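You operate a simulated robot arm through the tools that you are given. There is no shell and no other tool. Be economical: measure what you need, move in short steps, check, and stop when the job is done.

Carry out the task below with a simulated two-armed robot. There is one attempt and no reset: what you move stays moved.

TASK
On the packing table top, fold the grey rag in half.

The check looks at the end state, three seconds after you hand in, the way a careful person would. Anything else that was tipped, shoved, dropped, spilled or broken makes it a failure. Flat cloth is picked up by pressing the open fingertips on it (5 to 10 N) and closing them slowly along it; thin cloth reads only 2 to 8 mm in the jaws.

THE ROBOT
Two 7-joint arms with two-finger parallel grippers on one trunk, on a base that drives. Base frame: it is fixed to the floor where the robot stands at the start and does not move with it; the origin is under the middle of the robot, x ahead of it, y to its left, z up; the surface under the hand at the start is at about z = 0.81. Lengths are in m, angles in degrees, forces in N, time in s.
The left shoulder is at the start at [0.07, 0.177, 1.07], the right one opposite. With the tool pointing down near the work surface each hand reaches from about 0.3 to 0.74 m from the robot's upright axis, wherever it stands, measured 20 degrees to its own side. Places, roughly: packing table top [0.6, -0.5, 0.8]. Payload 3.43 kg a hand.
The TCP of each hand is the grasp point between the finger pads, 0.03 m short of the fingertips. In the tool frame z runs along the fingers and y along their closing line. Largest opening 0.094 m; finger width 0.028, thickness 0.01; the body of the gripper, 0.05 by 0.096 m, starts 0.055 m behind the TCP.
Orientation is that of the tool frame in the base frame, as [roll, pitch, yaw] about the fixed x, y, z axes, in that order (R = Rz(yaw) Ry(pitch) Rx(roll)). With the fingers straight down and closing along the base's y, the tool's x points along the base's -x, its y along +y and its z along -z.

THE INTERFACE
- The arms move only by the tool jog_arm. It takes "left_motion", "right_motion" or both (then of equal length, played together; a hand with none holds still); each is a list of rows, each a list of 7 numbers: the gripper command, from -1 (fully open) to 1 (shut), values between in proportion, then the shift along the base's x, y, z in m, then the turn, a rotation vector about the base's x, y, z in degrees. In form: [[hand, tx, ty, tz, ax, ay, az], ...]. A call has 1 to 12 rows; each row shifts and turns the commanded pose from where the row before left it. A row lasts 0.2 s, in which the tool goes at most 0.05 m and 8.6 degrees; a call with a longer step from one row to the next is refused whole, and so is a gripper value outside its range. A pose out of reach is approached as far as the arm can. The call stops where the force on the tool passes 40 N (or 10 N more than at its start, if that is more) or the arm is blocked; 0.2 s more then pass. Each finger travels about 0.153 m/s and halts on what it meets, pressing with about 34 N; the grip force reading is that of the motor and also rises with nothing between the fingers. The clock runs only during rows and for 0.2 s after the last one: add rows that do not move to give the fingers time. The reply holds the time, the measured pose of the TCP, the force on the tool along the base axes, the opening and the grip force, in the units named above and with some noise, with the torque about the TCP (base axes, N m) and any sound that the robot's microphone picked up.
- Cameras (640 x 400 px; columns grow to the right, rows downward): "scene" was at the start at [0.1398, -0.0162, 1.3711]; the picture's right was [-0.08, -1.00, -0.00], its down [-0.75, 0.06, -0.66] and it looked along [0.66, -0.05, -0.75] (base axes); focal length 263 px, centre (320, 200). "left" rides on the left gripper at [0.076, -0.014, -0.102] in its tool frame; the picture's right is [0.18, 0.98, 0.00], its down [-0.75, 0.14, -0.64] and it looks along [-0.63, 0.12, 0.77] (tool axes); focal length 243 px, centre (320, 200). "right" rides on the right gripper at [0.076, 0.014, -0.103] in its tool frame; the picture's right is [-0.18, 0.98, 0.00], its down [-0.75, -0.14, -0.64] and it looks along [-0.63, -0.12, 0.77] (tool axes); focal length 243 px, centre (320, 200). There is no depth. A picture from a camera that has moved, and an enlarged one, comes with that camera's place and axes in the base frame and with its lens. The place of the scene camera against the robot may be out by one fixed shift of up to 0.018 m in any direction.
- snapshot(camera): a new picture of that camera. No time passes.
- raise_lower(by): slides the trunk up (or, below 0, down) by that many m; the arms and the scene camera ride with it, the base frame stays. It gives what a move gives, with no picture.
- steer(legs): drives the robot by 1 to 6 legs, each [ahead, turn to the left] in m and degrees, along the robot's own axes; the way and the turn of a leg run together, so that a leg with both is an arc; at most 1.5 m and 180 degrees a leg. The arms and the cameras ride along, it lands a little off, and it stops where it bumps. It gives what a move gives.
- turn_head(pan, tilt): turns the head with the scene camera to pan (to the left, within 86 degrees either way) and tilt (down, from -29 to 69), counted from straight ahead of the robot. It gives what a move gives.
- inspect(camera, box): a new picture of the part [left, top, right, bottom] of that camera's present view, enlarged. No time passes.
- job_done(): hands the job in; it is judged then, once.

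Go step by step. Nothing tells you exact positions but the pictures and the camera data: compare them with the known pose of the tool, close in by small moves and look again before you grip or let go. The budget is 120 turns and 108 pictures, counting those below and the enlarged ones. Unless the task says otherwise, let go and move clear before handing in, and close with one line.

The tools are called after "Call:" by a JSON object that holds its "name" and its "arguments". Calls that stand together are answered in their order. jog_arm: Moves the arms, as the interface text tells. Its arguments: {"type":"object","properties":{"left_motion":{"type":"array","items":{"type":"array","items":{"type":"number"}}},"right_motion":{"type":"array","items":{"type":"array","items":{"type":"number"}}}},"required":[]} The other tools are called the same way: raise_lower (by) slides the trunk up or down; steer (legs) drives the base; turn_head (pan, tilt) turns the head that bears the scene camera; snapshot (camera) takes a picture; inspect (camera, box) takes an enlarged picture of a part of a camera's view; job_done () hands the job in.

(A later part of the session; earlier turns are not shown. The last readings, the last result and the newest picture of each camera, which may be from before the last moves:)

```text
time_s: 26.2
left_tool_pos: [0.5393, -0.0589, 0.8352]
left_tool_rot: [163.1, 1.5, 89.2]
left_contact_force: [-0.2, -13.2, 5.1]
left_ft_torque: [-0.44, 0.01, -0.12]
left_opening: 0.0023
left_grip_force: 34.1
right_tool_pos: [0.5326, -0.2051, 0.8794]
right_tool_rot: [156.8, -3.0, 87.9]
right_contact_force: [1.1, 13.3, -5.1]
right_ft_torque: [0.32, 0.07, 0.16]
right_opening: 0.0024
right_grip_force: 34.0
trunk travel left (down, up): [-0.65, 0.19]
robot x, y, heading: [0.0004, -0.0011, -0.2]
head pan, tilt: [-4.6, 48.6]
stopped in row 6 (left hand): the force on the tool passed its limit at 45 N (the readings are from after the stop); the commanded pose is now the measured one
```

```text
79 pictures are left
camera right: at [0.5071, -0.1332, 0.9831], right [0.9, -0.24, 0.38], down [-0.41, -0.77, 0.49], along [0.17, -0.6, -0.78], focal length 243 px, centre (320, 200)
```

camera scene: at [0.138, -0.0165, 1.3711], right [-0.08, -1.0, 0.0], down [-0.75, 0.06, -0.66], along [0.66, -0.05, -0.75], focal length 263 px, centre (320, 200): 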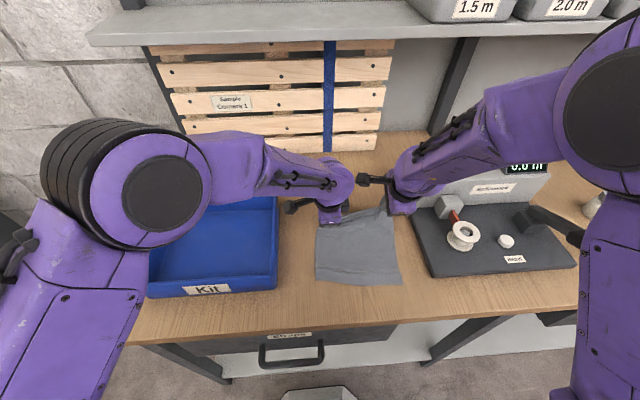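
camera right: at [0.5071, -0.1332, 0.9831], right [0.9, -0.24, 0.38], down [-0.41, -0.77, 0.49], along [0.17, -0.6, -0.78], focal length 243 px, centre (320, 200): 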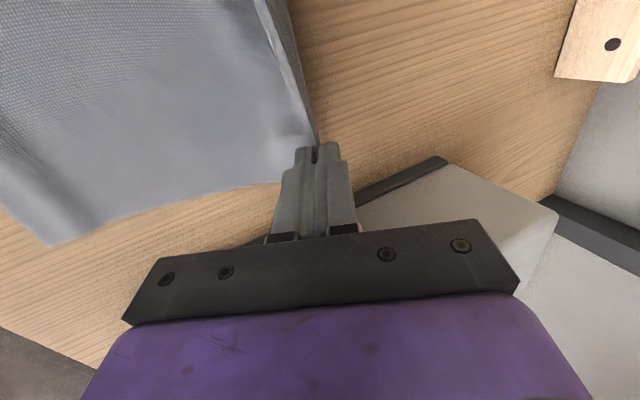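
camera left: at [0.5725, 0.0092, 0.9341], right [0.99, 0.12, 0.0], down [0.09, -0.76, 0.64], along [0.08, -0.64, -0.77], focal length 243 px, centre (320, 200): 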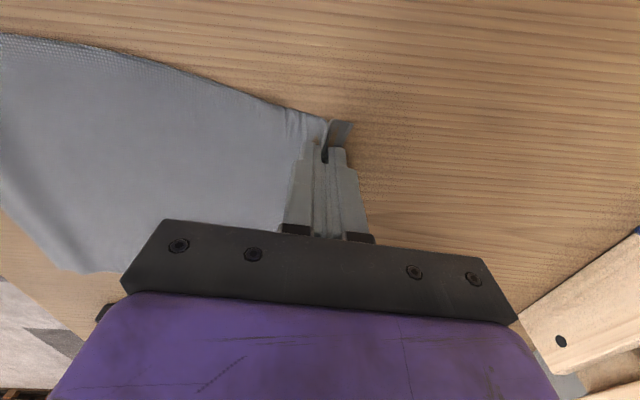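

The left hand dropped while the right rose, which stretched the cloth between them and stopped the move. I'll look before correcting.

Call:
{"name": "snapshot", "arguments": {"camera": "left"}}

Call:
{"name": "inspect", "arguments": {"camera": "scene", "box": [260, 130, 480, 300]}}

```text
78 pictures are left
camera left: at [0.4961, 0.0202, 0.9264], right [0.94, 0.18, 0.28], down [-0.06, -0.74, 0.67], along [0.33, -0.65, -0.68], focal length 243 px, centre (320, 200)
```

left: 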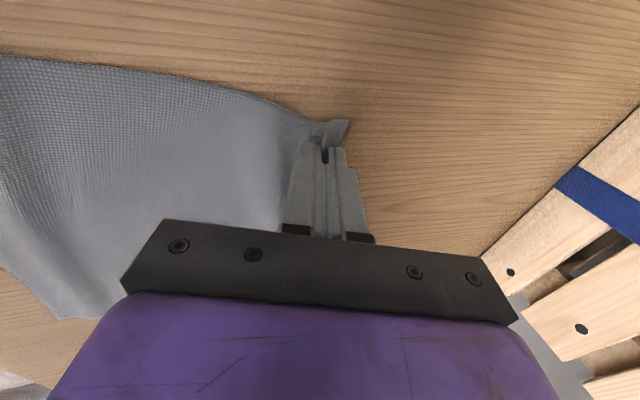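

```text
2.35 times, centred on (370, 215) of scene
camera zoom: at [0.138, -0.0165, 1.3711], right [-0.08, -1.0, 0.0], down [-0.75, 0.06, -0.66], along [0.66, -0.05, -0.75], focal length 618 px, centre (202, 165)
```

zoom: 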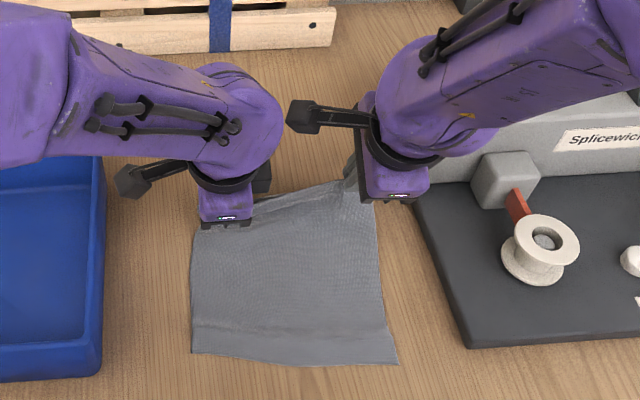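

Call:
{"name": "jog_arm", "arguments": {"left_motion": [[1, 0, 0, 0.01, 0, 0, 0], [1, 0, 0, 0.01, 0, 0, 0], [1, 0, 0, 0.01, 0, 0, 0], [1, 0, 0, 0.01, 0, 0, 0], [1, 0, 0, 0, 0, 0, 0]]}}

```text
time_s: 27.4
left_tool_pos: [0.5373, -0.0569, 0.8721]
left_tool_rot: [163.3, 1.1, 89.1]
left_contact_force: [0.6, -4.6, -0.6]
left_ft_torque: [-0.11, 0.02, 0.0]
left_opening: 0.0025
left_grip_force: 33.9
right_tool_pos: [0.5345, -0.2065, 0.8788]
right_tool_rot: [156.6, -2.9, 87.7]
right_contact_force: [0.5, 4.0, 0.0]
right_ft_torque: [0.11, 0.05, 0.06]
right_opening: 0.0026
right_grip_force: 34.0
trunk travel left (down, up): [-0.65, 0.19]
robot x, y, heading: [-0.0003, 0.0035, 0.1]
head pan, tilt: [-4.6, 48.6]
```

The left hand is level with the right again and still holding. I'll relax the sideways tension and then drive back to carry the cloth.

Call:
{"name": "jog_arm", "arguments": {"left_motion": [[1, 0, -0.004, 0.006, 0, 0, 0], [1, 0, 0, 0, 0, 0, 0]]}}

Call:
{"name": "steer", "arguments": {"legs": [[-0.12, 0]]}}

Call:
{"name": "snapshot", "arguments": {"camera": "left"}}

Call:
{"name": "snapshot", "arguments": {"camera": "scene"}}

```text
time_s: 28.0
left_tool_pos: [0.5373, -0.0591, 0.8774]
left_tool_rot: [163.6, 1.2, 89.3]
left_contact_force: [0.5, -0.3, -0.7]
left_ft_torque: [-0.02, 0.04, -0.01]
left_opening: 0.0025
left_grip_force: 33.9
right_tool_pos: [0.5335, -0.2065, 0.8803]
right_tool_rot: [156.7, -2.9, 87.7]
right_contact_force: [-0.3, 0.1, 1.0]
right_ft_torque: [0.01, 0.04, 0.05]
right_opening: 0.0022
right_grip_force: 34.1
trunk travel left (down, up): [-0.65, 0.19]
robot x, y, heading: [-0.0018, 0.0026, 0.3]
head pan, tilt: [-4.6, 48.6]
```

```text
time_s: 29.3
left_tool_pos: [0.4182, -0.0587, 0.8803]
left_tool_rot: [163.2, 1.2, 89.5]
left_contact_force: [0.5, -0.4, 0.1]
left_ft_torque: [0.01, 0.05, -0.01]
left_opening: 0.0026
left_grip_force: 33.8
right_tool_pos: [0.413, -0.2071, 0.8787]
right_tool_rot: [156.7, -2.8, 87.9]
right_contact_force: [-0.6, -0.2, -0.3]
right_ft_torque: [0.01, 0.03, 0.0]
right_opening: 0.0023
right_grip_force: 33.5
trunk travel left (down, up): [-0.65, 0.19]
robot x, y, heading: [-0.125, 0.0012, 0.2]
head pan, tilt: [-4.6, 48.6]
```

```text
76 pictures are left
camera left: at [0.3759, 0.0202, 0.9728], right [0.94, 0.18, 0.28], down [-0.06, -0.74, 0.67], along [0.33, -0.65, -0.69], focal length 243 px, centre (320, 200)
```

left: 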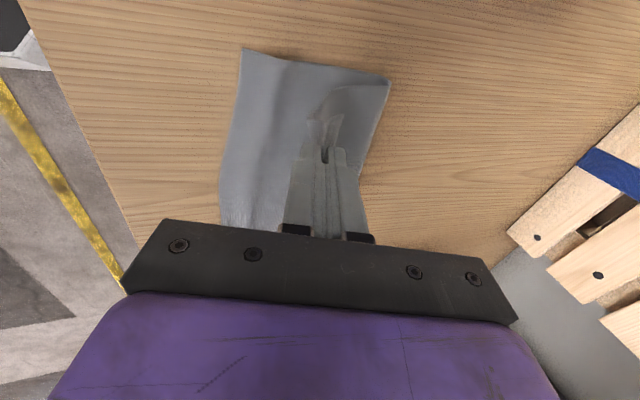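

```text
75 pictures are left
camera scene: at [0.0182, -0.016, 1.3711], right [-0.08, -1.0, 0.0], down [-0.75, 0.06, -0.66], along [0.66, -0.05, -0.75], focal length 263 px, centre (320, 200)
```

scene: 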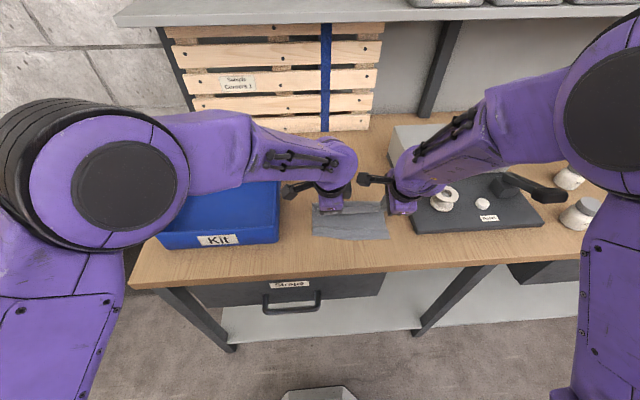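

The fold is forming well. I'll check from the right hand's camera and a zoom before setting it down.

Call:
{"name": "snapshot", "arguments": {"camera": "right"}}

Call:
{"name": "inspect", "arguments": {"camera": "scene", "box": [270, 160, 430, 260]}}

```text
74 pictures are left
camera right: at [0.3877, -0.1335, 0.9832], right [0.89, -0.24, 0.38], down [-0.41, -0.76, 0.49], along [0.17, -0.6, -0.78], focal length 243 px, centre (320, 200)
```

right: 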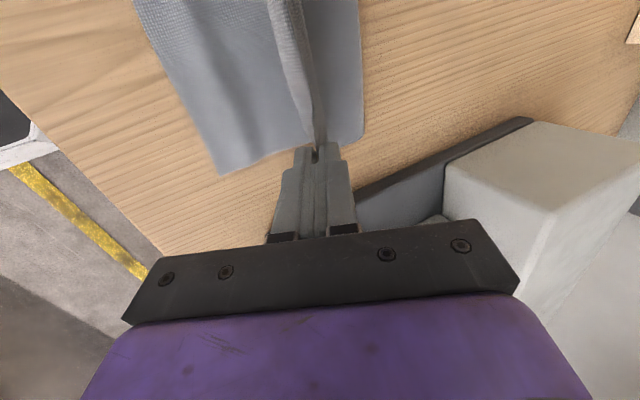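

```text
4.00 times, centred on (350, 210) of scene
camera zoom: at [0.0182, -0.016, 1.3711], right [-0.08, -1.0, 0.0], down [-0.75, 0.06, -0.66], along [0.66, -0.05, -0.75], focal length 1051 px, centre (200, 160)
```

zoom: 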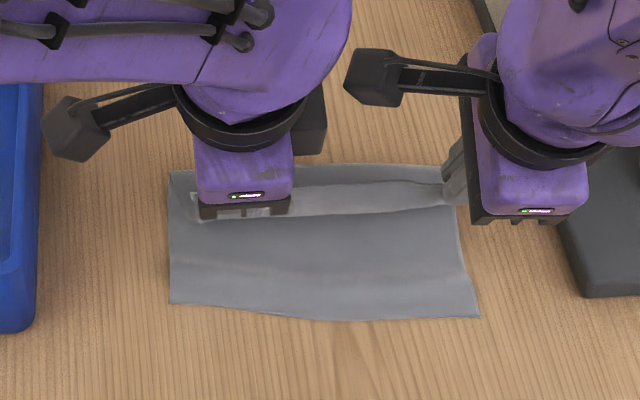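

The rag shifted slightly: the near edge now runs from (0.388,−0.016) to (0.362,−0.212). I'll shift both hands +y by 12 mm, move the right back 13 mm, and try more tilt while still high.

Call:
{"name": "jog_arm", "arguments": {"left_motion": [[1, 0, 0.006, 0, 0, 0, 0], [1, -0.002, 0.006, 0, 0, 0, 0], [1, -0.002, 0, 0, 0, -6, 0], [1, -0.002, 0, 0, 0, -6, 0], [1, 0, 0, 0, 0, 0, 0]], "right_motion": [[1, -0.007, 0.006, 0, 0, 0, 0], [1, -0.008, 0.006, 0, 0, 0, 0], [1, -0.002, 0, 0, 0, -4, 0], [1, -0.002, 0, 0, 0, -4, 0], [1, 0, 0, 0, 0, 0, 0]]}}

```text
time_s: 30.5
left_tool_pos: [0.4093, -0.035, 0.8589]
left_tool_rot: [156.3, 5.1, 92.6]
left_contact_force: [-2.5, -31.7, 5.3]
left_ft_torque: [-0.89, 0.06, -0.45]
left_opening: 0.0023
left_grip_force: 33.7
right_tool_pos: [0.3909, -0.1915, 0.8789]
right_tool_rot: [148.7, -3.2, 88.5]
right_contact_force: [3.8, 32.4, -5.4]
right_ft_torque: [0.76, 0.05, 0.49]
right_opening: 0.0026
right_grip_force: 34.2
trunk travel left (down, up): [-0.65, 0.19]
robot x, y, heading: [-0.1238, 0.0009, 0.2]
head pan, tilt: [-4.6, 48.6]
```

Tilting is what deflects the left arm (a wrist limit), and it strains the cloth. I'll undo the left tilt at once.

Call:
{"name": "jog_arm", "arguments": {"left_motion": [[1, 0, 0, 0, 0, 6, 0], [1, 0, 0, 0, 0, 6, 0], [1, 0, 0, 0, 0, 0, 0]]}}

```text
time_s: 31.3
left_tool_pos: [0.4105, -0.0469, 0.8823]
left_tool_rot: [163.2, 1.3, 89.3]
left_contact_force: [0.4, 0.1, 0.1]
left_ft_torque: [-0.01, -0.04, 0.0]
left_opening: 0.0023
left_grip_force: 33.8
right_tool_pos: [0.3931, -0.1949, 0.8789]
right_tool_rot: [148.5, -3.1, 88.2]
right_contact_force: [0.2, -0.1, 0.1]
right_ft_torque: [0.04, 0.04, 0.0]
right_opening: 0.0027
right_grip_force: 33.8
trunk travel left (down, up): [-0.65, 0.19]
robot x, y, heading: [-0.1211, -0.0034, 0.4]
head pan, tilt: [-4.6, 48.6]
```

Both hands are relaxed and aligned again. Now I'll lower them to just above the bottom layer.

Call:
{"name": "jog_arm", "arguments": {"left_motion": [[1, 0, 0, -0.015, 0, 0, 0], [1, 0, 0, -0.015, 0, 0, 0], [1, 0, 0, -0.008, 0, 0, 0], [1, 0, 0, 0, 0, 0, 0]], "right_motion": [[1, 0, 0, -0.013, 0, 0, 0], [1, 0, 0, -0.015, 0, 0, 0], [1, 0, 0, -0.008, 0, 0, 0], [1, 0, 0, 0, 0, 0, 0]]}}

Call:
{"name": "snapshot", "arguments": {"camera": "left"}}

Call:
{"name": "snapshot", "arguments": {"camera": "right"}}

Call:
{"name": "inspect", "arguments": {"camera": "scene", "box": [270, 160, 430, 260]}}

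```text
time_s: 32.3
left_tool_pos: [0.411, -0.0455, 0.8434]
left_tool_rot: [163.2, 1.5, 89.5]
left_contact_force: [1.0, -0.9, 0.1]
left_ft_torque: [-0.05, 0.02, 0.0]
left_opening: 0.0025
left_grip_force: 34.4
right_tool_pos: [0.3936, -0.1954, 0.8429]
right_tool_rot: [148.6, -3.2, 88.3]
right_contact_force: [0.0, 0.2, -0.4]
right_ft_torque: [0.04, 0.05, 0.04]
right_opening: 0.0026
right_grip_force: 34.1
trunk travel left (down, up): [-0.65, 0.19]
robot x, y, heading: [-0.1223, -0.0028, 0.2]
head pan, tilt: [-4.6, 48.6]
```

```text
72 pictures are left
camera left: at [0.3693, 0.0327, 0.9347], right [0.94, 0.18, 0.28], down [-0.06, -0.74, 0.67], along [0.33, -0.65, -0.68], focal length 243 px, centre (320, 200)
```

left: 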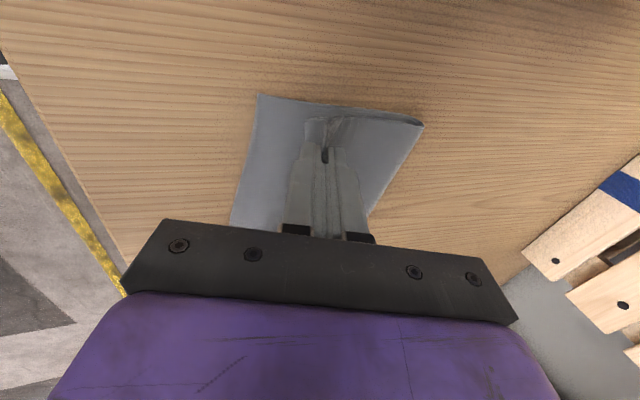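

```text
71 pictures are left
camera right: at [0.3547, -0.1228, 0.943], right [0.83, -0.24, 0.5], down [-0.48, -0.77, 0.43], along [0.28, -0.6, -0.75], focal length 243 px, centre (320, 200)
```

right: 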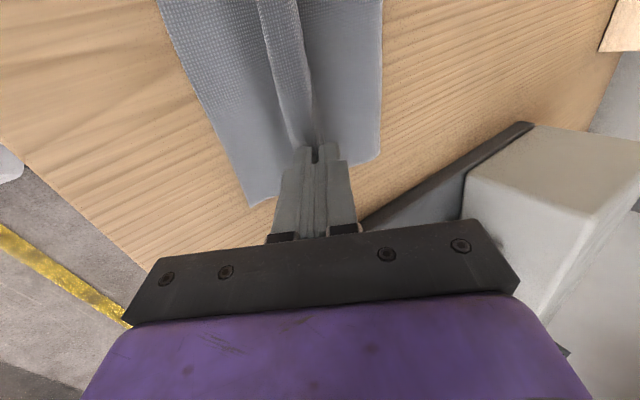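

```text
4.00 times, centred on (350, 210) of scene
camera zoom: at [0.0177, -0.016, 1.3712], right [-0.08, -1.0, 0.0], down [-0.75, 0.06, -0.66], along [0.66, -0.05, -0.75], focal length 1051 px, centre (200, 160)
```

zoom: 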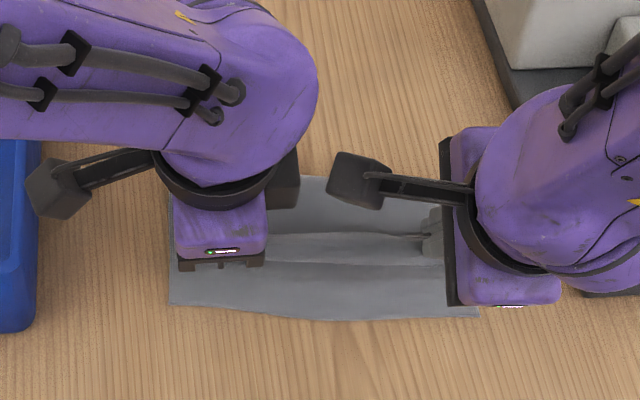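

It's well aligned. I'll lower to light contact.

Call:
{"name": "jog_arm", "arguments": {"left_motion": [[1, 0, 0, -0.002, 0, 0, 0], [1, 0, 0, -0.002, 0, 0, 0], [1, 0, 0, 0, 0, 0, 0]], "right_motion": [[1, 0, 0, -0.002, 0, 0, 0], [1, 0, 0, -0.002, 0, 0, 0], [1, 0, 0, 0, 0, 0, 0]]}}

```text
time_s: 33.1
left_tool_pos: [0.4126, -0.0459, 0.8406]
left_tool_rot: [163.2, 1.6, 89.6]
left_contact_force: [-0.9, -1.4, -0.1]
left_ft_torque: [-0.03, 0.02, 0.01]
left_opening: 0.0023
left_grip_force: 34.0
right_tool_pos: [0.3941, -0.1952, 0.8405]
right_tool_rot: [148.6, -3.2, 88.3]
right_contact_force: [0.1, 1.6, 4.2]
right_ft_torque: [0.09, -0.02, 0.02]
right_opening: 0.0024
right_grip_force: 34.0
trunk travel left (down, up): [-0.65, 0.19]
robot x, y, heading: [-0.1209, -0.0018, -0.1]
head pan, tilt: [-4.6, 48.6]
```

The right hand touches lightly. I'll lower the left another 2 mm, then open both gradually while rising slightly, and withdraw along the finger axis.

Call:
{"name": "jog_arm", "arguments": {"left_motion": [[1, 0, 0, -0.002, 0, 0, 0], [0.9, 0, 0, 0, 0, 0, 0], [0.8, 0, 0, 0.001, 0, 0, 0], [0.7, 0, 0, 0.001, 0, 0, 0], [0.6, 0, 0, 0.001, 0, 0, 0], [0.5, 0, 0, 0.001, 0, 0, 0], [0.5, 0, 0, 0, 0, 0, 0]], "right_motion": [[1, 0, 0, 0, 0, 0, 0], [0.9, 0, 0, 0.001, 0, 0, 0], [0.8, 0, 0, 0.0015, 0, 0, 0], [0.7, 0, 0, 0.0015, 0, 0, 0], [0.6, 0, 0, 0.0015, 0, 0, 0], [0.5, 0, 0, 0.0015, 0, 0, 0], [0.5, 0, 0, 0, 0, 0, 0]]}}

Call:
{"name": "snapshot", "arguments": {"camera": "right"}}

Call:
{"name": "snapshot", "arguments": {"camera": "left"}}

```text
time_s: 34.7
left_tool_pos: [0.4139, -0.0427, 0.8403]
left_tool_rot: [163.6, 2.0, 90.3]
left_contact_force: [0.3, 0.0, 0.4]
left_ft_torque: [-0.01, 0.03, -0.03]
left_opening: 0.0236
left_grip_force: 0.0
right_tool_pos: [0.393, -0.1939, 0.8463]
right_tool_rot: [148.7, -3.2, 88.4]
right_contact_force: [-0.2, -0.3, -0.1]
right_ft_torque: [0.01, 0.03, -0.01]
right_opening: 0.0237
right_grip_force: 0.1
trunk travel left (down, up): [-0.65, 0.19]
robot x, y, heading: [-0.1209, -0.0025, 0.2]
head pan, tilt: [-4.6, 48.6]
```

```text
69 pictures are left
camera right: at [0.355, -0.1223, 0.9454], right [0.83, -0.24, 0.5], down [-0.48, -0.76, 0.43], along [0.28, -0.6, -0.75], focal length 243 px, centre (320, 200)
```

right: 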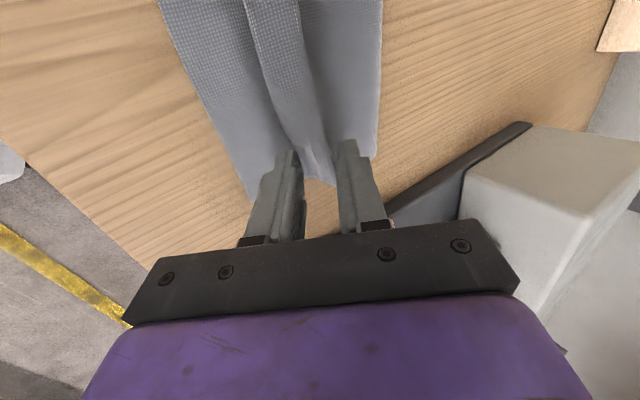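

```text
68 pictures are left
camera left: at [0.3703, 0.0361, 0.9315], right [0.94, 0.2, 0.27], down [-0.04, -0.73, 0.68], along [0.33, -0.65, -0.68], focal length 243 px, centre (320, 200)
```

left: 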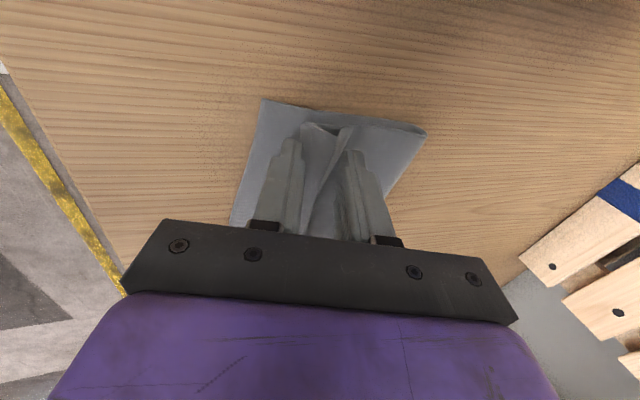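

The ruck sits loosely between the fingers. I'll withdraw both hands along their axes.

Call:
{"name": "jog_arm", "arguments": {"left_motion": [[0.4, -0.003, 0, 0.01, 0, 0, 0], [0.4, -0.003, 0, 0.01, 0, 0, 0], [0.4, -0.003, 0, 0.01, 0, 0, 0], [0.4, -0.003, 0, 0.01, 0, 0, 0], [0.4, -0.01, 0, 0.03, 0, 0, 0], [0.4, -0.01, 0, 0.03, 0, 0, 0], [0.4, 0, 0, 0, 0, 0, 0]], "right_motion": [[0.4, -0.006, 0, 0.01, 0, 0, 0], [0.4, -0.006, 0, 0.01, 0, 0, 0], [0.4, -0.006, 0, 0.01, 0, 0, 0], [0.4, -0.006, 0, 0.01, 0, 0, 0], [0.4, -0.01, 0, 0.03, 0, 0, 0], [0.4, -0.01, 0, 0.03, 0, 0, 0], [0.4, 0, 0, 0, 0, 0, 0]]}}

Call:
{"name": "snapshot", "arguments": {"camera": "right"}}

Call:
{"name": "snapshot", "arguments": {"camera": "left"}}

Call:
{"name": "inspect", "arguments": {"camera": "scene", "box": [270, 160, 430, 260]}}

```text
time_s: 36.3
left_tool_pos: [0.3809, -0.0497, 0.9392]
left_tool_rot: [163.2, 1.3, 89.4]
left_contact_force: [0.0, -0.4, 0.1]
left_ft_torque: [0.0, 0.03, 0.02]
left_opening: 0.028
left_grip_force: 0.0
right_tool_pos: [0.35, -0.1906, 0.934]
right_tool_rot: [150.2, -3.8, 88.8]
right_contact_force: [-0.3, 0.0, 0.0]
right_ft_torque: [0.04, 0.01, 0.0]
right_opening: 0.0281
right_grip_force: 0.0
right hand out of reach, approached as far as the arm can: row 6
trunk travel left (down, up): [-0.65, 0.19]
robot x, y, heading: [-0.1273, -0.0004, 0.4]
head pan, tilt: [-4.6, 48.6]
```

```text
67 pictures are left
camera right: at [0.3131, -0.1198, 1.0349], right [0.85, -0.23, 0.47], down [-0.46, -0.77, 0.44], along [0.26, -0.59, -0.77], focal length 243 px, centre (320, 200)
```

right: 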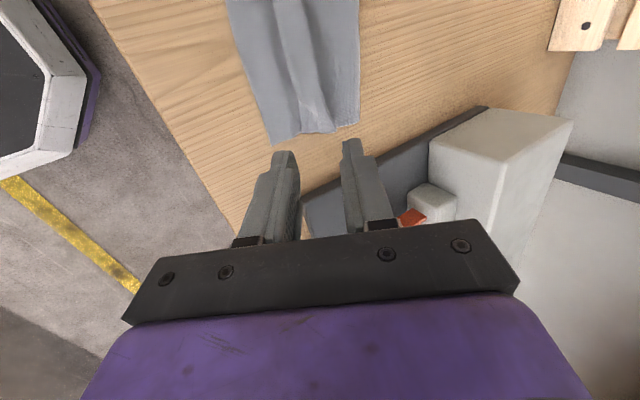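

```text
66 pictures are left
camera left: at [0.3392, 0.0304, 1.0316], right [0.94, 0.18, 0.28], down [-0.06, -0.74, 0.67], along [0.33, -0.65, -0.69], focal length 243 px, centre (320, 200)
```

left: 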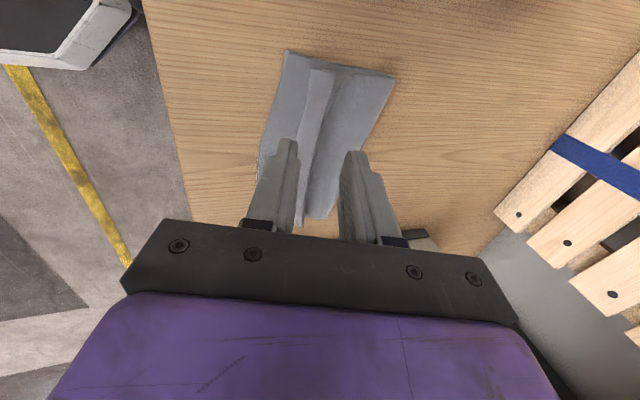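

```text
4.00 times, centred on (350, 210) of scene
camera zoom: at [0.0197, -0.0158, 1.3709], right [-0.08, -1.0, 0.0], down [-0.75, 0.06, -0.66], along [0.66, -0.05, -0.75], focal length 1051 px, centre (200, 160)
```

zoom: 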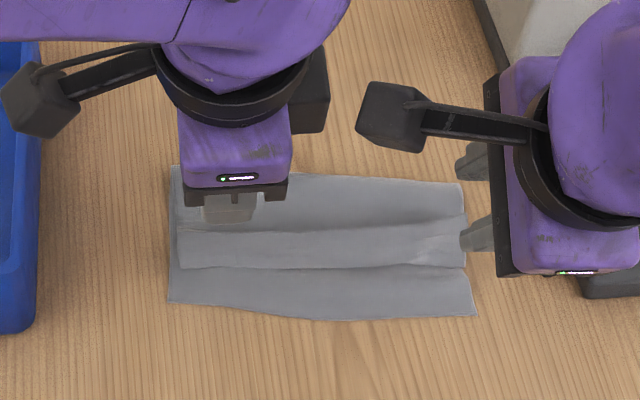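

The fold lies down, but the hem strip looks rucked and about 3 cm short of the near edge. I'll move the hands clear to see it properly.

Call:
{"name": "jog_arm", "arguments": {"left_motion": [[0.4, 0, 0.03, 0.03, 0, 3, 0], [0.4, 0, 0.03, 0.03, 0, 4, 0], [0.4, 0, 0.03, 0.02, 0, 4, 0], [0.4, 0, 0.03, 0, 0, 3, 0], [0.4, 0, 0.03, 0, 0, 3, 0]], "right_motion": [[0.4, 0.02, 0, 0.03, 0, 6, 0], [0.4, 0.02, -0.02, 0.03, 0, 6, 0], [0.4, 0, -0.03, 0.02, 0, 6, 0], [0.4, 0, -0.03, 0.02, 0, 6, 0], [0.4, 0, -0.03, 0, 0, 6, 0]]}}

Call:
{"name": "inspect", "arguments": {"camera": "scene", "box": [270, 160, 430, 260]}}

Call:
{"name": "snapshot", "arguments": {"camera": "left"}}

Call:
{"name": "snapshot", "arguments": {"camera": "right"}}

```text
time_s: 37.5
left_tool_pos: [0.3796, 0.1063, 1.0169]
left_tool_rot: [-179.6, 1.5, 89.9]
left_contact_force: [0.2, -0.4, -0.3]
left_ft_torque: [0.0, 0.04, 0.0]
left_opening: 0.0283
left_grip_force: 0.1
right_tool_pos: [0.3915, -0.3051, 1.0464]
right_tool_rot: [178.8, -1.9, 87.0]
right_contact_force: [0.8, 0.3, -0.2]
right_ft_torque: [0.0, 0.05, 0.02]
right_opening: 0.028
right_grip_force: 0.1
trunk travel left (down, up): [-0.65, 0.19]
robot x, y, heading: [-0.1187, -0.0004, 0.1]
head pan, tilt: [-4.6, 48.6]
```

```text
4.00 times, centred on (350, 210) of scene
camera zoom: at [0.0196, -0.0148, 1.371], right [-0.08, -1.0, 0.0], down [-0.75, 0.06, -0.66], along [0.66, -0.05, -0.75], focal length 1051 px, centre (200, 160)
```

zoom: 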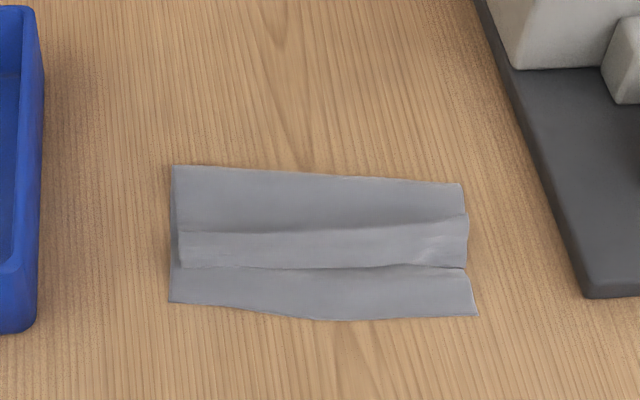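

```text
63 pictures are left
camera left: at [0.3669, 0.1851, 1.1181], right [0.98, 0.18, -0.01], down [0.14, -0.74, 0.66], along [0.11, -0.65, -0.75], focal length 243 px, centre (320, 200)
```

left: 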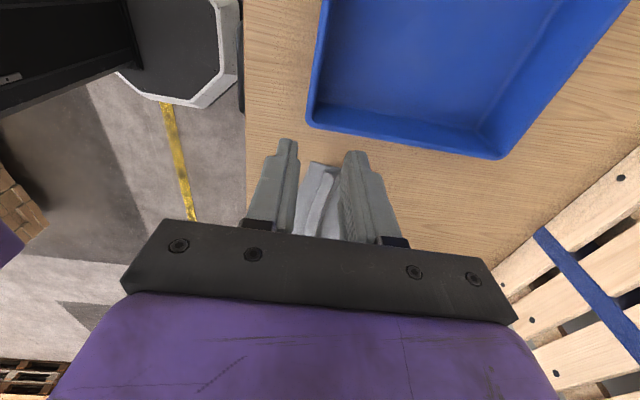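

```text
62 pictures are left
camera right: at [0.4068, -0.2317, 1.1507], right [0.97, -0.24, 0.02], down [-0.2, -0.76, 0.61], along [-0.13, -0.6, -0.79], focal length 243 px, centre (320, 200)
```

right: 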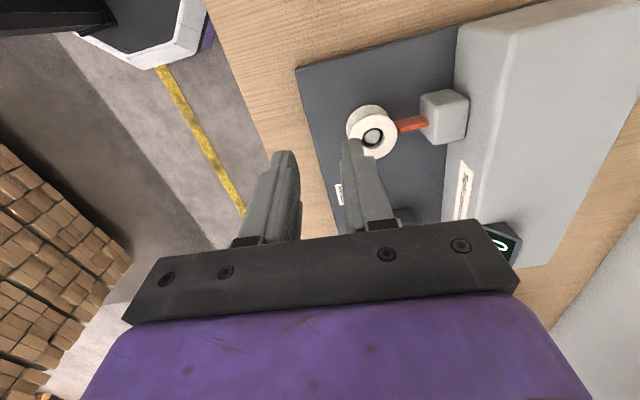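

The hem seems turned back on top: its free edge at x≈0.436 and its turn at x≈0.407. I'll get a close look with the left camera.

Call:
{"name": "jog_arm", "arguments": {"left_motion": [[1, 0.01, -0.04, -0.01, 0, 0, 0], [1, 0.01, -0.04, -0.02, 0, 0, 0], [1, 0.01, -0.04, -0.02, 0, 0, 0], [1, 0.01, -0.04, -0.02, 0, 0, 0], [1, 0.01, -0.04, 0, 0, 0, 0], [1, 0.01, -0.02, 0, 0, 0, 0], [1, 0, 0, 0, 0, 0, 0]]}}

Call:
{"name": "snapshot", "arguments": {"camera": "left"}}

```text
time_s: 39.1
left_tool_pos: [0.4382, -0.1176, 0.9504]
left_tool_rot: [-179.7, 1.4, 89.8]
left_contact_force: [-1.5, 0.6, -0.3]
left_ft_torque: [0.04, -0.02, -0.01]
left_opening: 0.0
left_grip_force: 33.2
right_tool_pos: [0.3879, -0.3049, 1.0459]
right_tool_rot: [178.6, -2.0, 86.9]
right_contact_force: [0.1, 0.4, -0.6]
right_ft_torque: [0.01, -0.03, 0.01]
right_opening: 0.0281
right_grip_force: 0.0
trunk travel left (down, up): [-0.65, 0.19]
robot x, y, heading: [-0.1216, 0.0001, 0.2]
head pan, tilt: [-4.6, 48.6]
```

```text
61 pictures are left
camera left: at [0.4241, -0.0381, 1.0513], right [0.98, 0.18, -0.01], down [0.14, -0.74, 0.66], along [0.11, -0.65, -0.75], focal length 243 px, centre (320, 200)
```

left: 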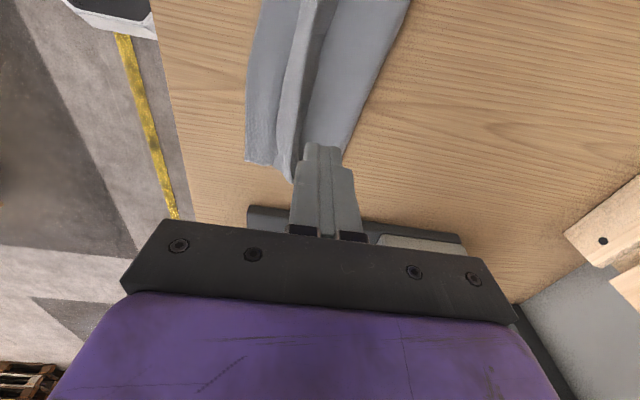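

Call:
{"name": "inspect", "arguments": {"camera": "left", "box": [220, 0, 430, 190]}}

```text
2.11 times, centred on (325, 95) of left
camera zoom: at [0.4241, -0.0381, 1.0513], right [0.98, 0.18, -0.01], down [0.14, -0.74, 0.66], along [0.11, -0.65, -0.75], focal length 511 px, centre (310, 421)
```

zoom: 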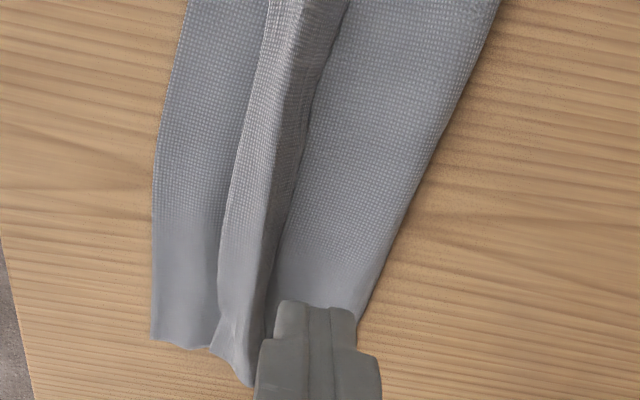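

The hem is a standing ruck with its free edge on the far side. I'll bring both closed hands down just beyond it and sweep it toward the near edge to unroll it, starting by moving above the far side of the ridge.

Call:
{"name": "jog_arm", "arguments": {"left_motion": [[1, 0.013, 0.03, 0, 0, 0, 0], [1, 0.013, 0.038, 0, 0, 0, 0], [1, 0, 0, -0.03, 0, 0, 0], [1, 0, 0, -0.03, 0, 0, 0], [1, 0, 0, -0.02, 0, 0, 0], [1, 0, 0, 0, 0, 0, 0]], "right_motion": [[1, 0.03, 0.04, -0.03, 0, 0, 0], [1, 0.03, 0.04, -0.03, 0, 0, 0], [1, 0.022, 0.035, -0.03, 0, 0, 0], [1, 0, 0, -0.045, 0, 0, 0], [1, 0, 0, -0.041, 0, 0, 0], [1, 0, 0, 0, 0, 0, 0]]}}

Call:
{"name": "snapshot", "arguments": {"camera": "left"}}

Call:
{"name": "snapshot", "arguments": {"camera": "right"}}

```text
refused: row 1 steps farther than a row can; nothing moved
```

```text
59 pictures are left
camera left: at [0.4241, -0.0381, 1.0513], right [0.98, 0.18, -0.01], down [0.14, -0.74, 0.66], along [0.11, -0.65, -0.75], focal length 243 px, centre (320, 200)
```

left: 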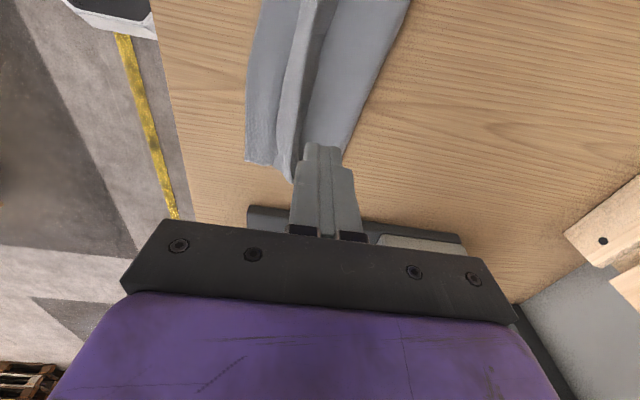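

```text
58 pictures are left
camera right: at [0.4048, -0.2323, 1.151], right [0.97, -0.24, 0.02], down [-0.2, -0.76, 0.61], along [-0.13, -0.6, -0.79], focal length 243 px, centre (320, 200)
```

right: 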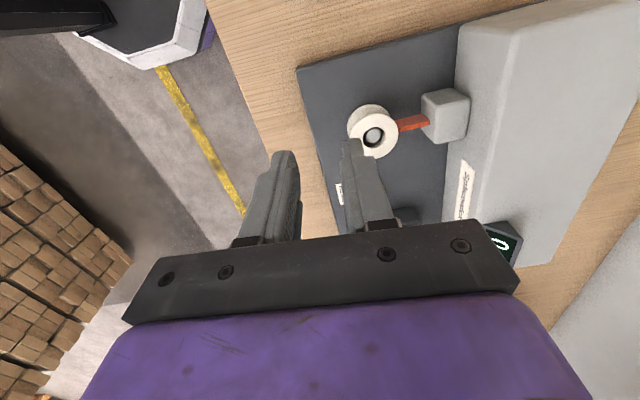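

One row was too long, so I'm resending with shorter steps.

Call:
{"name": "jog_arm", "arguments": {"left_motion": [[1, 0.013, 0.03, 0, 0, 0, 0], [1, 0.013, 0.038, 0, 0, 0, 0], [1, 0, 0, -0.02, 0, 0, 0], [1, 0, 0, -0.02, 0, 0, 0], [1, 0, 0, -0.02, 0, 0, 0], [1, 0, 0, -0.02, 0, 0, 0], [1, 0, 0, 0, 0, 0, 0]], "right_motion": [[1, 0.02, 0.03, -0.02, 0, 0, 0], [1, 0.02, 0.03, -0.02, 0, 0, 0], [1, 0.02, 0.03, -0.02, 0, 0, 0], [1, 0.022, 0.025, -0.035, 0, 0, 0], [1, 0, 0, -0.045, 0, 0, 0], [1, 0, 0, -0.036, 0, 0, 0], [1, 0, 0, 0, 0, 0, 0]]}}

Call:
{"name": "snapshot", "arguments": {"camera": "left"}}

Call:
{"name": "snapshot", "arguments": {"camera": "right"}}

```text
time_s: 40.7
left_tool_pos: [0.463, -0.0484, 0.8708]
left_tool_rot: [-179.8, 1.5, 89.9]
left_contact_force: [-0.5, 0.5, -0.2]
left_ft_torque: [0.0, 0.0, -0.03]
left_opening: 0.0
left_grip_force: 32.6
right_tool_pos: [0.47, -0.1851, 0.87]
right_tool_rot: [178.7, -1.9, 86.9]
right_contact_force: [0.4, 0.7, -0.3]
right_ft_torque: [0.03, 0.0, 0.03]
right_opening: 0.0
right_grip_force: 32.9
trunk travel left (down, up): [-0.65, 0.19]
robot x, y, heading: [-0.1224, 0.0014, 0.2]
head pan, tilt: [-4.6, 48.6]
```

```text
57 pictures are left
camera left: at [0.4503, 0.0305, 0.9709], right [0.98, 0.18, -0.01], down [0.14, -0.74, 0.66], along [0.11, -0.65, -0.75], focal length 243 px, centre (320, 200)
```

left: 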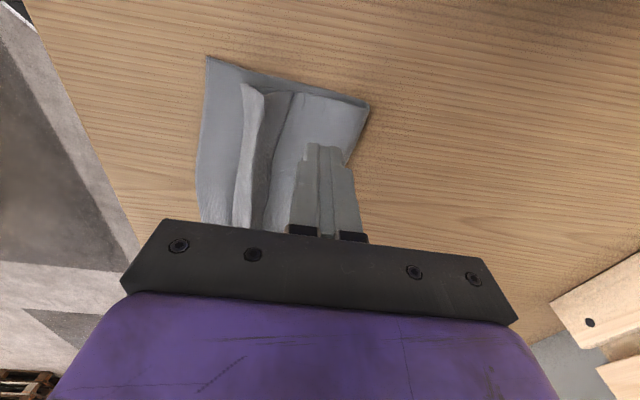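

```text
56 pictures are left
camera right: at [0.4864, -0.1133, 0.9758], right [0.97, -0.24, 0.02], down [-0.2, -0.76, 0.61], along [-0.13, -0.6, -0.79], focal length 243 px, centre (320, 200)
```

right: 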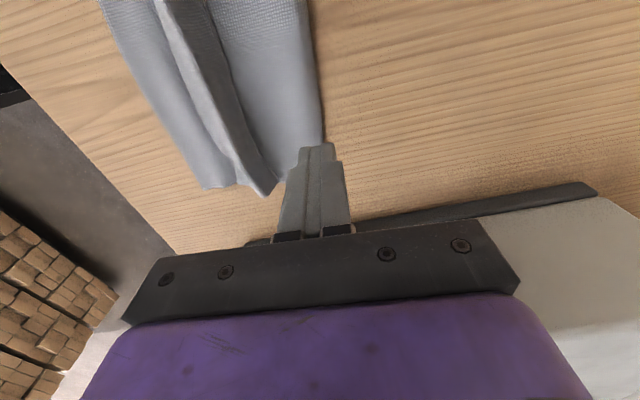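

Now it's clear: the hem is turned back with its free edge at x≈0.44, just in front of the fingers. I'll lower to just above the top layer and push toward −x.

Call:
{"name": "jog_arm", "arguments": {"left_motion": [[1, 0, 0, -0.015, 0, 0, 0], [1, 0, 0, -0.012, 0, 0, 0], [1, 0, 0, -0.005, 0, 0, 0], [1, 0, 0, 0, 0, 0, 0]], "right_motion": [[1, 0, 0, -0.015, 0, 0, 0], [1, 0, 0, -0.012, 0, 0, 0], [1, 0, 0, -0.005, 0, 0, 0], [1, 0, 0, 0, 0, 0, 0]]}}

Call:
{"name": "snapshot", "arguments": {"camera": "left"}}

```text
time_s: 41.7
left_tool_pos: [0.4662, -0.0493, 0.8392]
left_tool_rot: [-179.7, 1.5, 89.9]
left_contact_force: [-0.5, 0.2, 1.4]
left_ft_torque: [-0.05, -0.01, -0.02]
left_opening: 0.0
left_grip_force: 32.4
right_tool_pos: [0.4707, -0.1877, 0.8395]
right_tool_rot: [178.7, -1.9, 86.9]
right_contact_force: [0.0, 0.3, -0.1]
right_ft_torque: [-0.01, -0.01, -0.02]
right_opening: 0.0
right_grip_force: 33.6
trunk travel left (down, up): [-0.65, 0.19]
robot x, y, heading: [-0.1231, 0.001, 0.1]
head pan, tilt: [-4.6, 48.6]
```

```text
55 pictures are left
camera left: at [0.4524, 0.0307, 0.939], right [0.98, 0.18, -0.01], down [0.14, -0.74, 0.66], along [0.11, -0.65, -0.75], focal length 243 px, centre (320, 200)
```

left: 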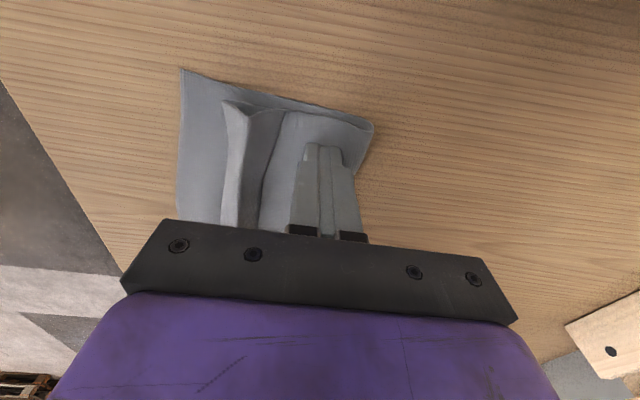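

Call:
{"name": "inspect", "arguments": {"camera": "left", "box": [170, 60, 390, 200]}}

```text
2.86 times, centred on (280, 130) of left
camera zoom: at [0.4524, 0.0307, 0.939], right [0.98, 0.18, -0.01], down [0.14, -0.74, 0.66], along [0.11, -0.65, -0.75], focal length 693 px, centre (434, 400)
```

zoom: 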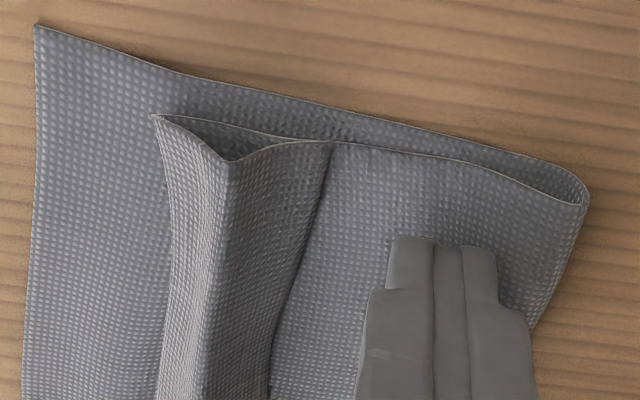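

The close-up confirms it: the hem doubles back with its free edge facing the fingers. Now I'll push gently toward −x.

Call:
{"name": "jog_arm", "arguments": {"left_motion": [[1, -0.008, 0, -0.001, 0, 0, 0], [1, -0.008, 0, 0, 0, 0, 0], [1, -0.008, 0, 0, 0, 0, 0], [1, -0.008, 0, 0, 0, 0, 0], [1, -0.008, 0, 0, 0, 0, 0], [1, 0, 0, 0, 0, 0, 0]], "right_motion": [[1, -0.008, 0, -0.002, 0, 0, 0], [1, -0.008, 0, 0, 0, 0, 0], [1, -0.008, 0, 0, 0, 0, 0], [1, -0.008, 0, 0, 0, 0, 0], [1, -0.008, 0, 0, 0, 0, 0], [1, 0, 0, 0, 0, 0, 0]]}}

Call:
{"name": "inspect", "arguments": {"camera": "left", "box": [170, 60, 430, 230]}}

Call:
{"name": "snapshot", "arguments": {"camera": "right"}}

```text
time_s: 43.1
left_tool_pos: [0.4266, -0.049, 0.8382]
left_tool_rot: [-179.9, 1.6, 90.0]
left_contact_force: [-0.1, -0.8, 0.1]
left_ft_torque: [-0.03, 0.02, -0.03]
left_opening: 0.0002
left_grip_force: 33.3
right_tool_pos: [0.4323, -0.1903, 0.8357]
right_tool_rot: [178.7, -1.8, 86.9]
right_contact_force: [1.0, 0.0, -0.2]
right_ft_torque: [-0.04, -0.01, -0.02]
right_opening: 0.0001
right_grip_force: 33.2
trunk travel left (down, up): [-0.65, 0.19]
robot x, y, heading: [-0.1218, -0.0027, -0.1]
head pan, tilt: [-4.6, 48.6]
```

```text
2.35 times, centred on (300, 145) of left
camera zoom: at [0.4128, 0.0306, 0.9386], right [0.98, 0.18, -0.01], down [0.14, -0.74, 0.66], along [0.11, -0.65, -0.75], focal length 571 px, centre (367, 329)
```

zoom: 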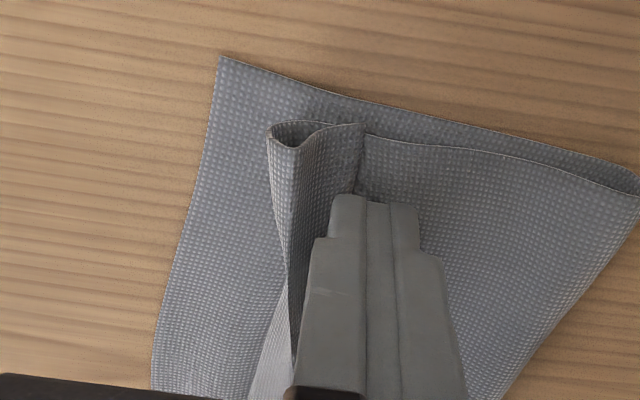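

```text
52 pictures are left
camera right: at [0.449, -0.1173, 0.9413], right [0.97, -0.24, 0.02], down [-0.2, -0.77, 0.61], along [-0.13, -0.6, -0.79], focal length 243 px, centre (320, 200)
```

right: 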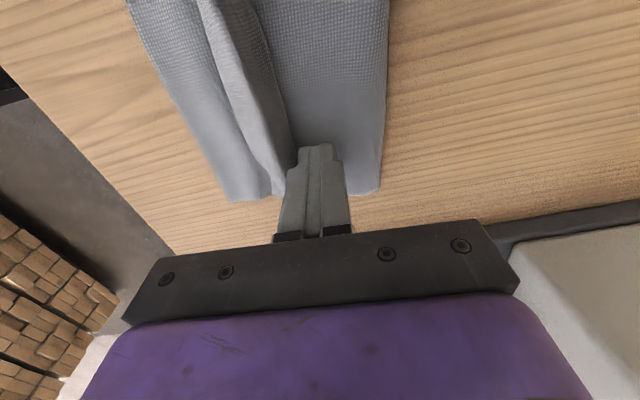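

It's working: the hem is being pushed upright. I'll continue 4 cm more.

Call:
{"name": "jog_arm", "arguments": {"left_motion": [[1, -0.007, 0, 0, 0, 0, 0], [1, -0.007, 0, 0, 0, 0, 0], [1, -0.007, 0, 0, 0, 0, 0], [1, -0.007, 0, 0, 0, 0, 0], [1, 0, 0, 0, 0, 0, 0]], "right_motion": [[1, -0.007, 0, 0, 0, 0, 0], [1, -0.007, 0, 0, 0, 0, 0], [1, -0.007, 0, 0, 0, 0, 0], [1, -0.007, 0, 0, 0, 0, 0], [1, 0, 0, 0, 0, 0, 0]]}}

Call:
{"name": "inspect", "arguments": {"camera": "left", "box": [170, 60, 430, 230]}}

Call:
{"name": "snapshot", "arguments": {"camera": "right"}}

```text
time_s: 44.3
left_tool_pos: [0.3975, -0.0495, 0.8383]
left_tool_rot: [-179.8, 1.4, 89.9]
left_contact_force: [0.6, -0.7, 1.1]
left_ft_torque: [0.0, 0.02, 0.0]
left_opening: 0.0
left_grip_force: 33.6
right_tool_pos: [0.4048, -0.1896, 0.8368]
right_tool_rot: [178.7, -1.9, 87.0]
right_contact_force: [-0.1, -0.4, 0.2]
right_ft_torque: [-0.01, 0.0, 0.01]
right_opening: 0.0001
right_grip_force: 33.1
trunk travel left (down, up): [-0.65, 0.19]
robot x, y, heading: [-0.1204, 0.0019, 0.3]
head pan, tilt: [-4.6, 48.6]
```

```text
2.35 times, centred on (300, 145) of left
camera zoom: at [0.3849, 0.03, 0.9389], right [0.98, 0.18, -0.01], down [0.14, -0.74, 0.66], along [0.11, -0.65, -0.75], focal length 571 px, centre (367, 329)
```

zoom: 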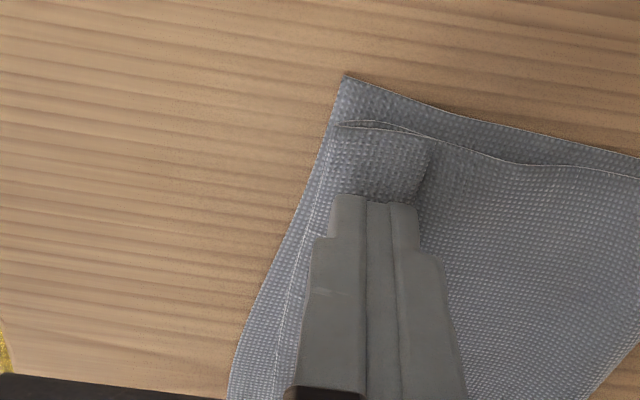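

```text
50 pictures are left
camera right: at [0.4205, -0.117, 0.9415], right [0.97, -0.24, 0.02], down [-0.2, -0.77, 0.61], along [-0.13, -0.6, -0.79], focal length 243 px, centre (320, 200)
```

right: 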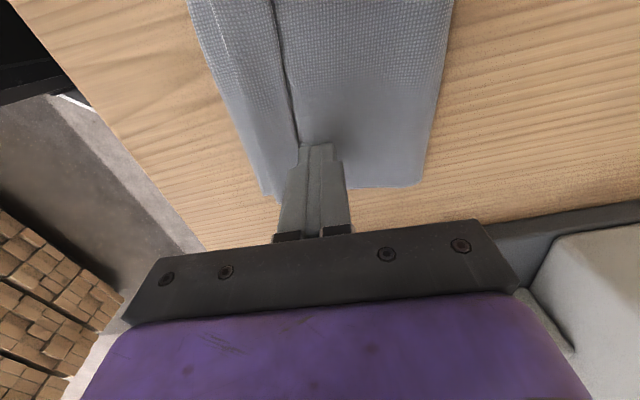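

The hem flipped flat; its edge is now close to the near edge. I'll lift both hands straight up and check.

Call:
{"name": "jog_arm", "arguments": {"left_motion": [[1, 0, 0, 0.015, 0, 0, 0], [1, 0, 0.02, 0.04, 0, 0, 0], [1, 0, 0.03, 0.03, 0, 0, 0], [1, 0, 0.04, 0.02, 0, 0, 0], [1, 0, 0.04, 0, 0, 0, 0], [1, 0, 0.03, 0, 0, 0, 0]], "right_motion": [[1, 0, 0, 0.015, 0, 0, 0], [1, 0, 0, 0.045, 0, 0, 0], [1, 0, 0, 0.045, 0, 0, 0], [1, 0, -0.03, 0.03, 0, 0, 0], [1, 0, -0.04, 0.02, 0, 0, 0], [1, 0, -0.04, 0, 0, 0, 0]]}}

Call:
{"name": "inspect", "arguments": {"camera": "scene", "box": [270, 160, 430, 260]}}

Call:
{"name": "snapshot", "arguments": {"camera": "left"}}

```text
time_s: 45.7
left_tool_pos: [0.3976, 0.111, 0.9425]
left_tool_rot: [-179.7, 1.3, 89.9]
left_contact_force: [0.0, 0.6, 0.3]
left_ft_torque: [-0.01, -0.02, -0.01]
left_opening: 0.0
left_grip_force: 33.0
right_tool_pos: [0.4022, -0.2965, 0.9926]
right_tool_rot: [178.7, -1.9, 87.1]
right_contact_force: [0.1, -0.4, -0.1]
right_ft_torque: [0.0, 0.0, 0.02]
right_opening: 0.0
right_grip_force: 32.8
trunk travel left (down, up): [-0.65, 0.19]
robot x, y, heading: [-0.1202, 0.0006, 0.3]
head pan, tilt: [-4.6, 48.6]
```

```text
4.00 times, centred on (350, 210) of scene
camera zoom: at [0.0182, -0.0166, 1.3711], right [-0.08, -1.0, 0.0], down [-0.75, 0.06, -0.66], along [0.66, -0.05, -0.75], focal length 1051 px, centre (200, 160)
```

zoom: 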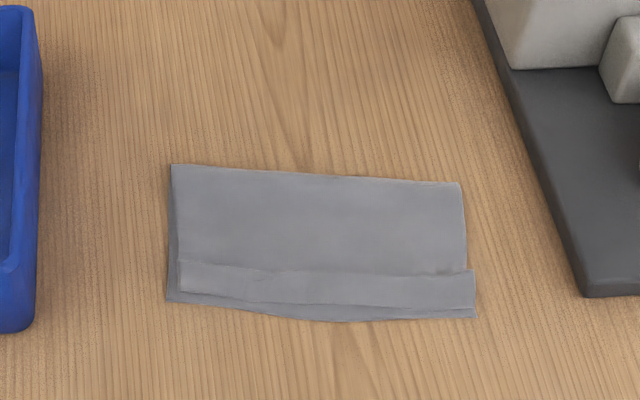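

```text
48 pictures are left
camera left: at [0.3841, 0.1901, 1.043], right [0.98, 0.18, -0.01], down [0.14, -0.74, 0.66], along [0.11, -0.65, -0.75], focal length 243 px, centre (320, 200)
```

left: 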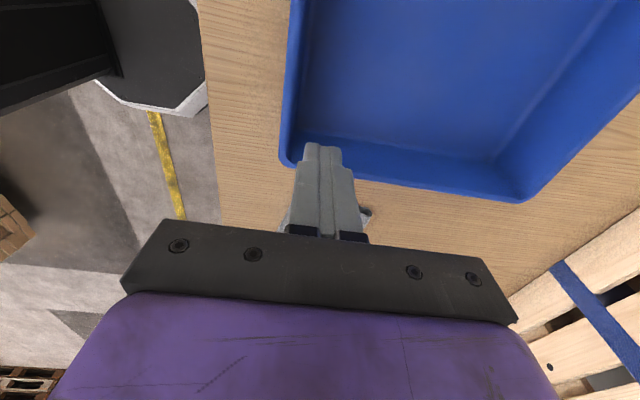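

This looks very good: a small kink line remains and the top edge is under 1 cm short. I'll zoom in more to judge.

Call:
{"name": "inspect", "arguments": {"camera": "scene", "box": [305, 195, 400, 245]}}

```text
6.74 times, centred on (352, 220) of scene
camera zoom: at [0.0182, -0.0166, 1.3711], right [-0.08, -1.0, 0.0], down [-0.75, 0.06, -0.66], along [0.66, -0.05, -0.75], focal length 1770 px, centre (101, 65)
```

zoom: 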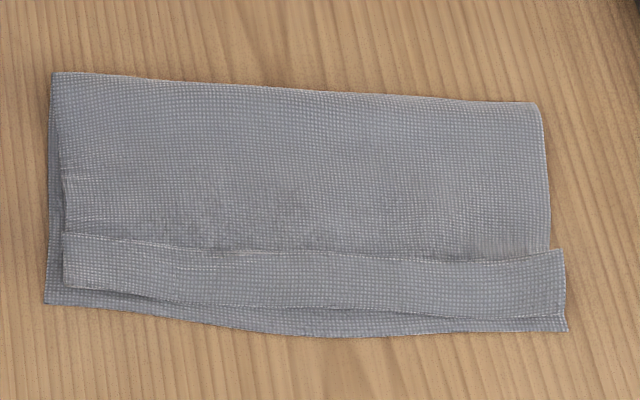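

A small pleat (about 5 mm) may remain along the strip. I'll take a close side look from the left camera.

Call:
{"name": "jog_arm", "arguments": {"left_motion": [[1, 0.01, -0.04, 0, 0, 0, 0], [1, 0.01, -0.04, -0.01, 0, 0, 0], [1, 0, -0.04, -0.02, 0, 0, 0], [1, 0, -0.035, -0.03, 0, 0, 0], [1, 0, 0, 0, 0, 0, 0]]}}

Call:
{"name": "inspect", "arguments": {"camera": "left", "box": [200, 40, 460, 210]}}

```text
time_s: 46.9
left_tool_pos: [0.4193, -0.045, 0.8838]
left_tool_rot: [-179.7, 1.5, 89.9]
left_contact_force: [-0.2, -0.2, 0.5]
left_ft_torque: [0.02, -0.01, 0.01]
left_opening: 0.0
left_grip_force: 33.5
right_tool_pos: [0.4007, -0.2959, 0.9934]
right_tool_rot: [178.7, -1.9, 86.9]
right_contact_force: [-1.0, 0.6, 1.1]
right_ft_torque: [-0.01, -0.04, -0.02]
right_opening: 0.0001
right_grip_force: 32.9
trunk travel left (down, up): [-0.65, 0.19]
robot x, y, heading: [-0.1216, -0.0031, 0.0]
head pan, tilt: [-4.6, 48.6]
```

```text
2.35 times, centred on (330, 125) of left
camera zoom: at [0.4061, 0.0342, 0.9847], right [0.98, 0.18, -0.01], down [0.14, -0.74, 0.66], along [0.11, -0.65, -0.75], focal length 571 px, centre (296, 376)
```

zoom: 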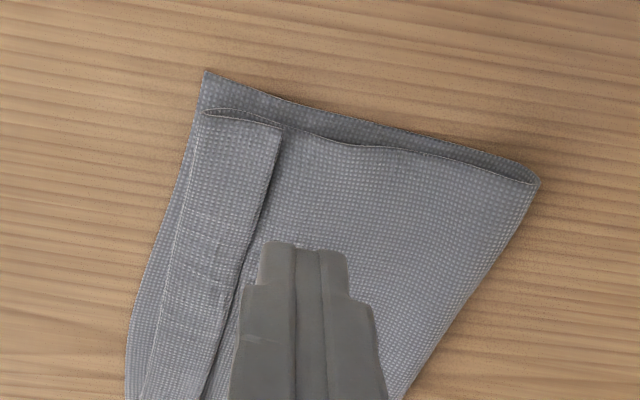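

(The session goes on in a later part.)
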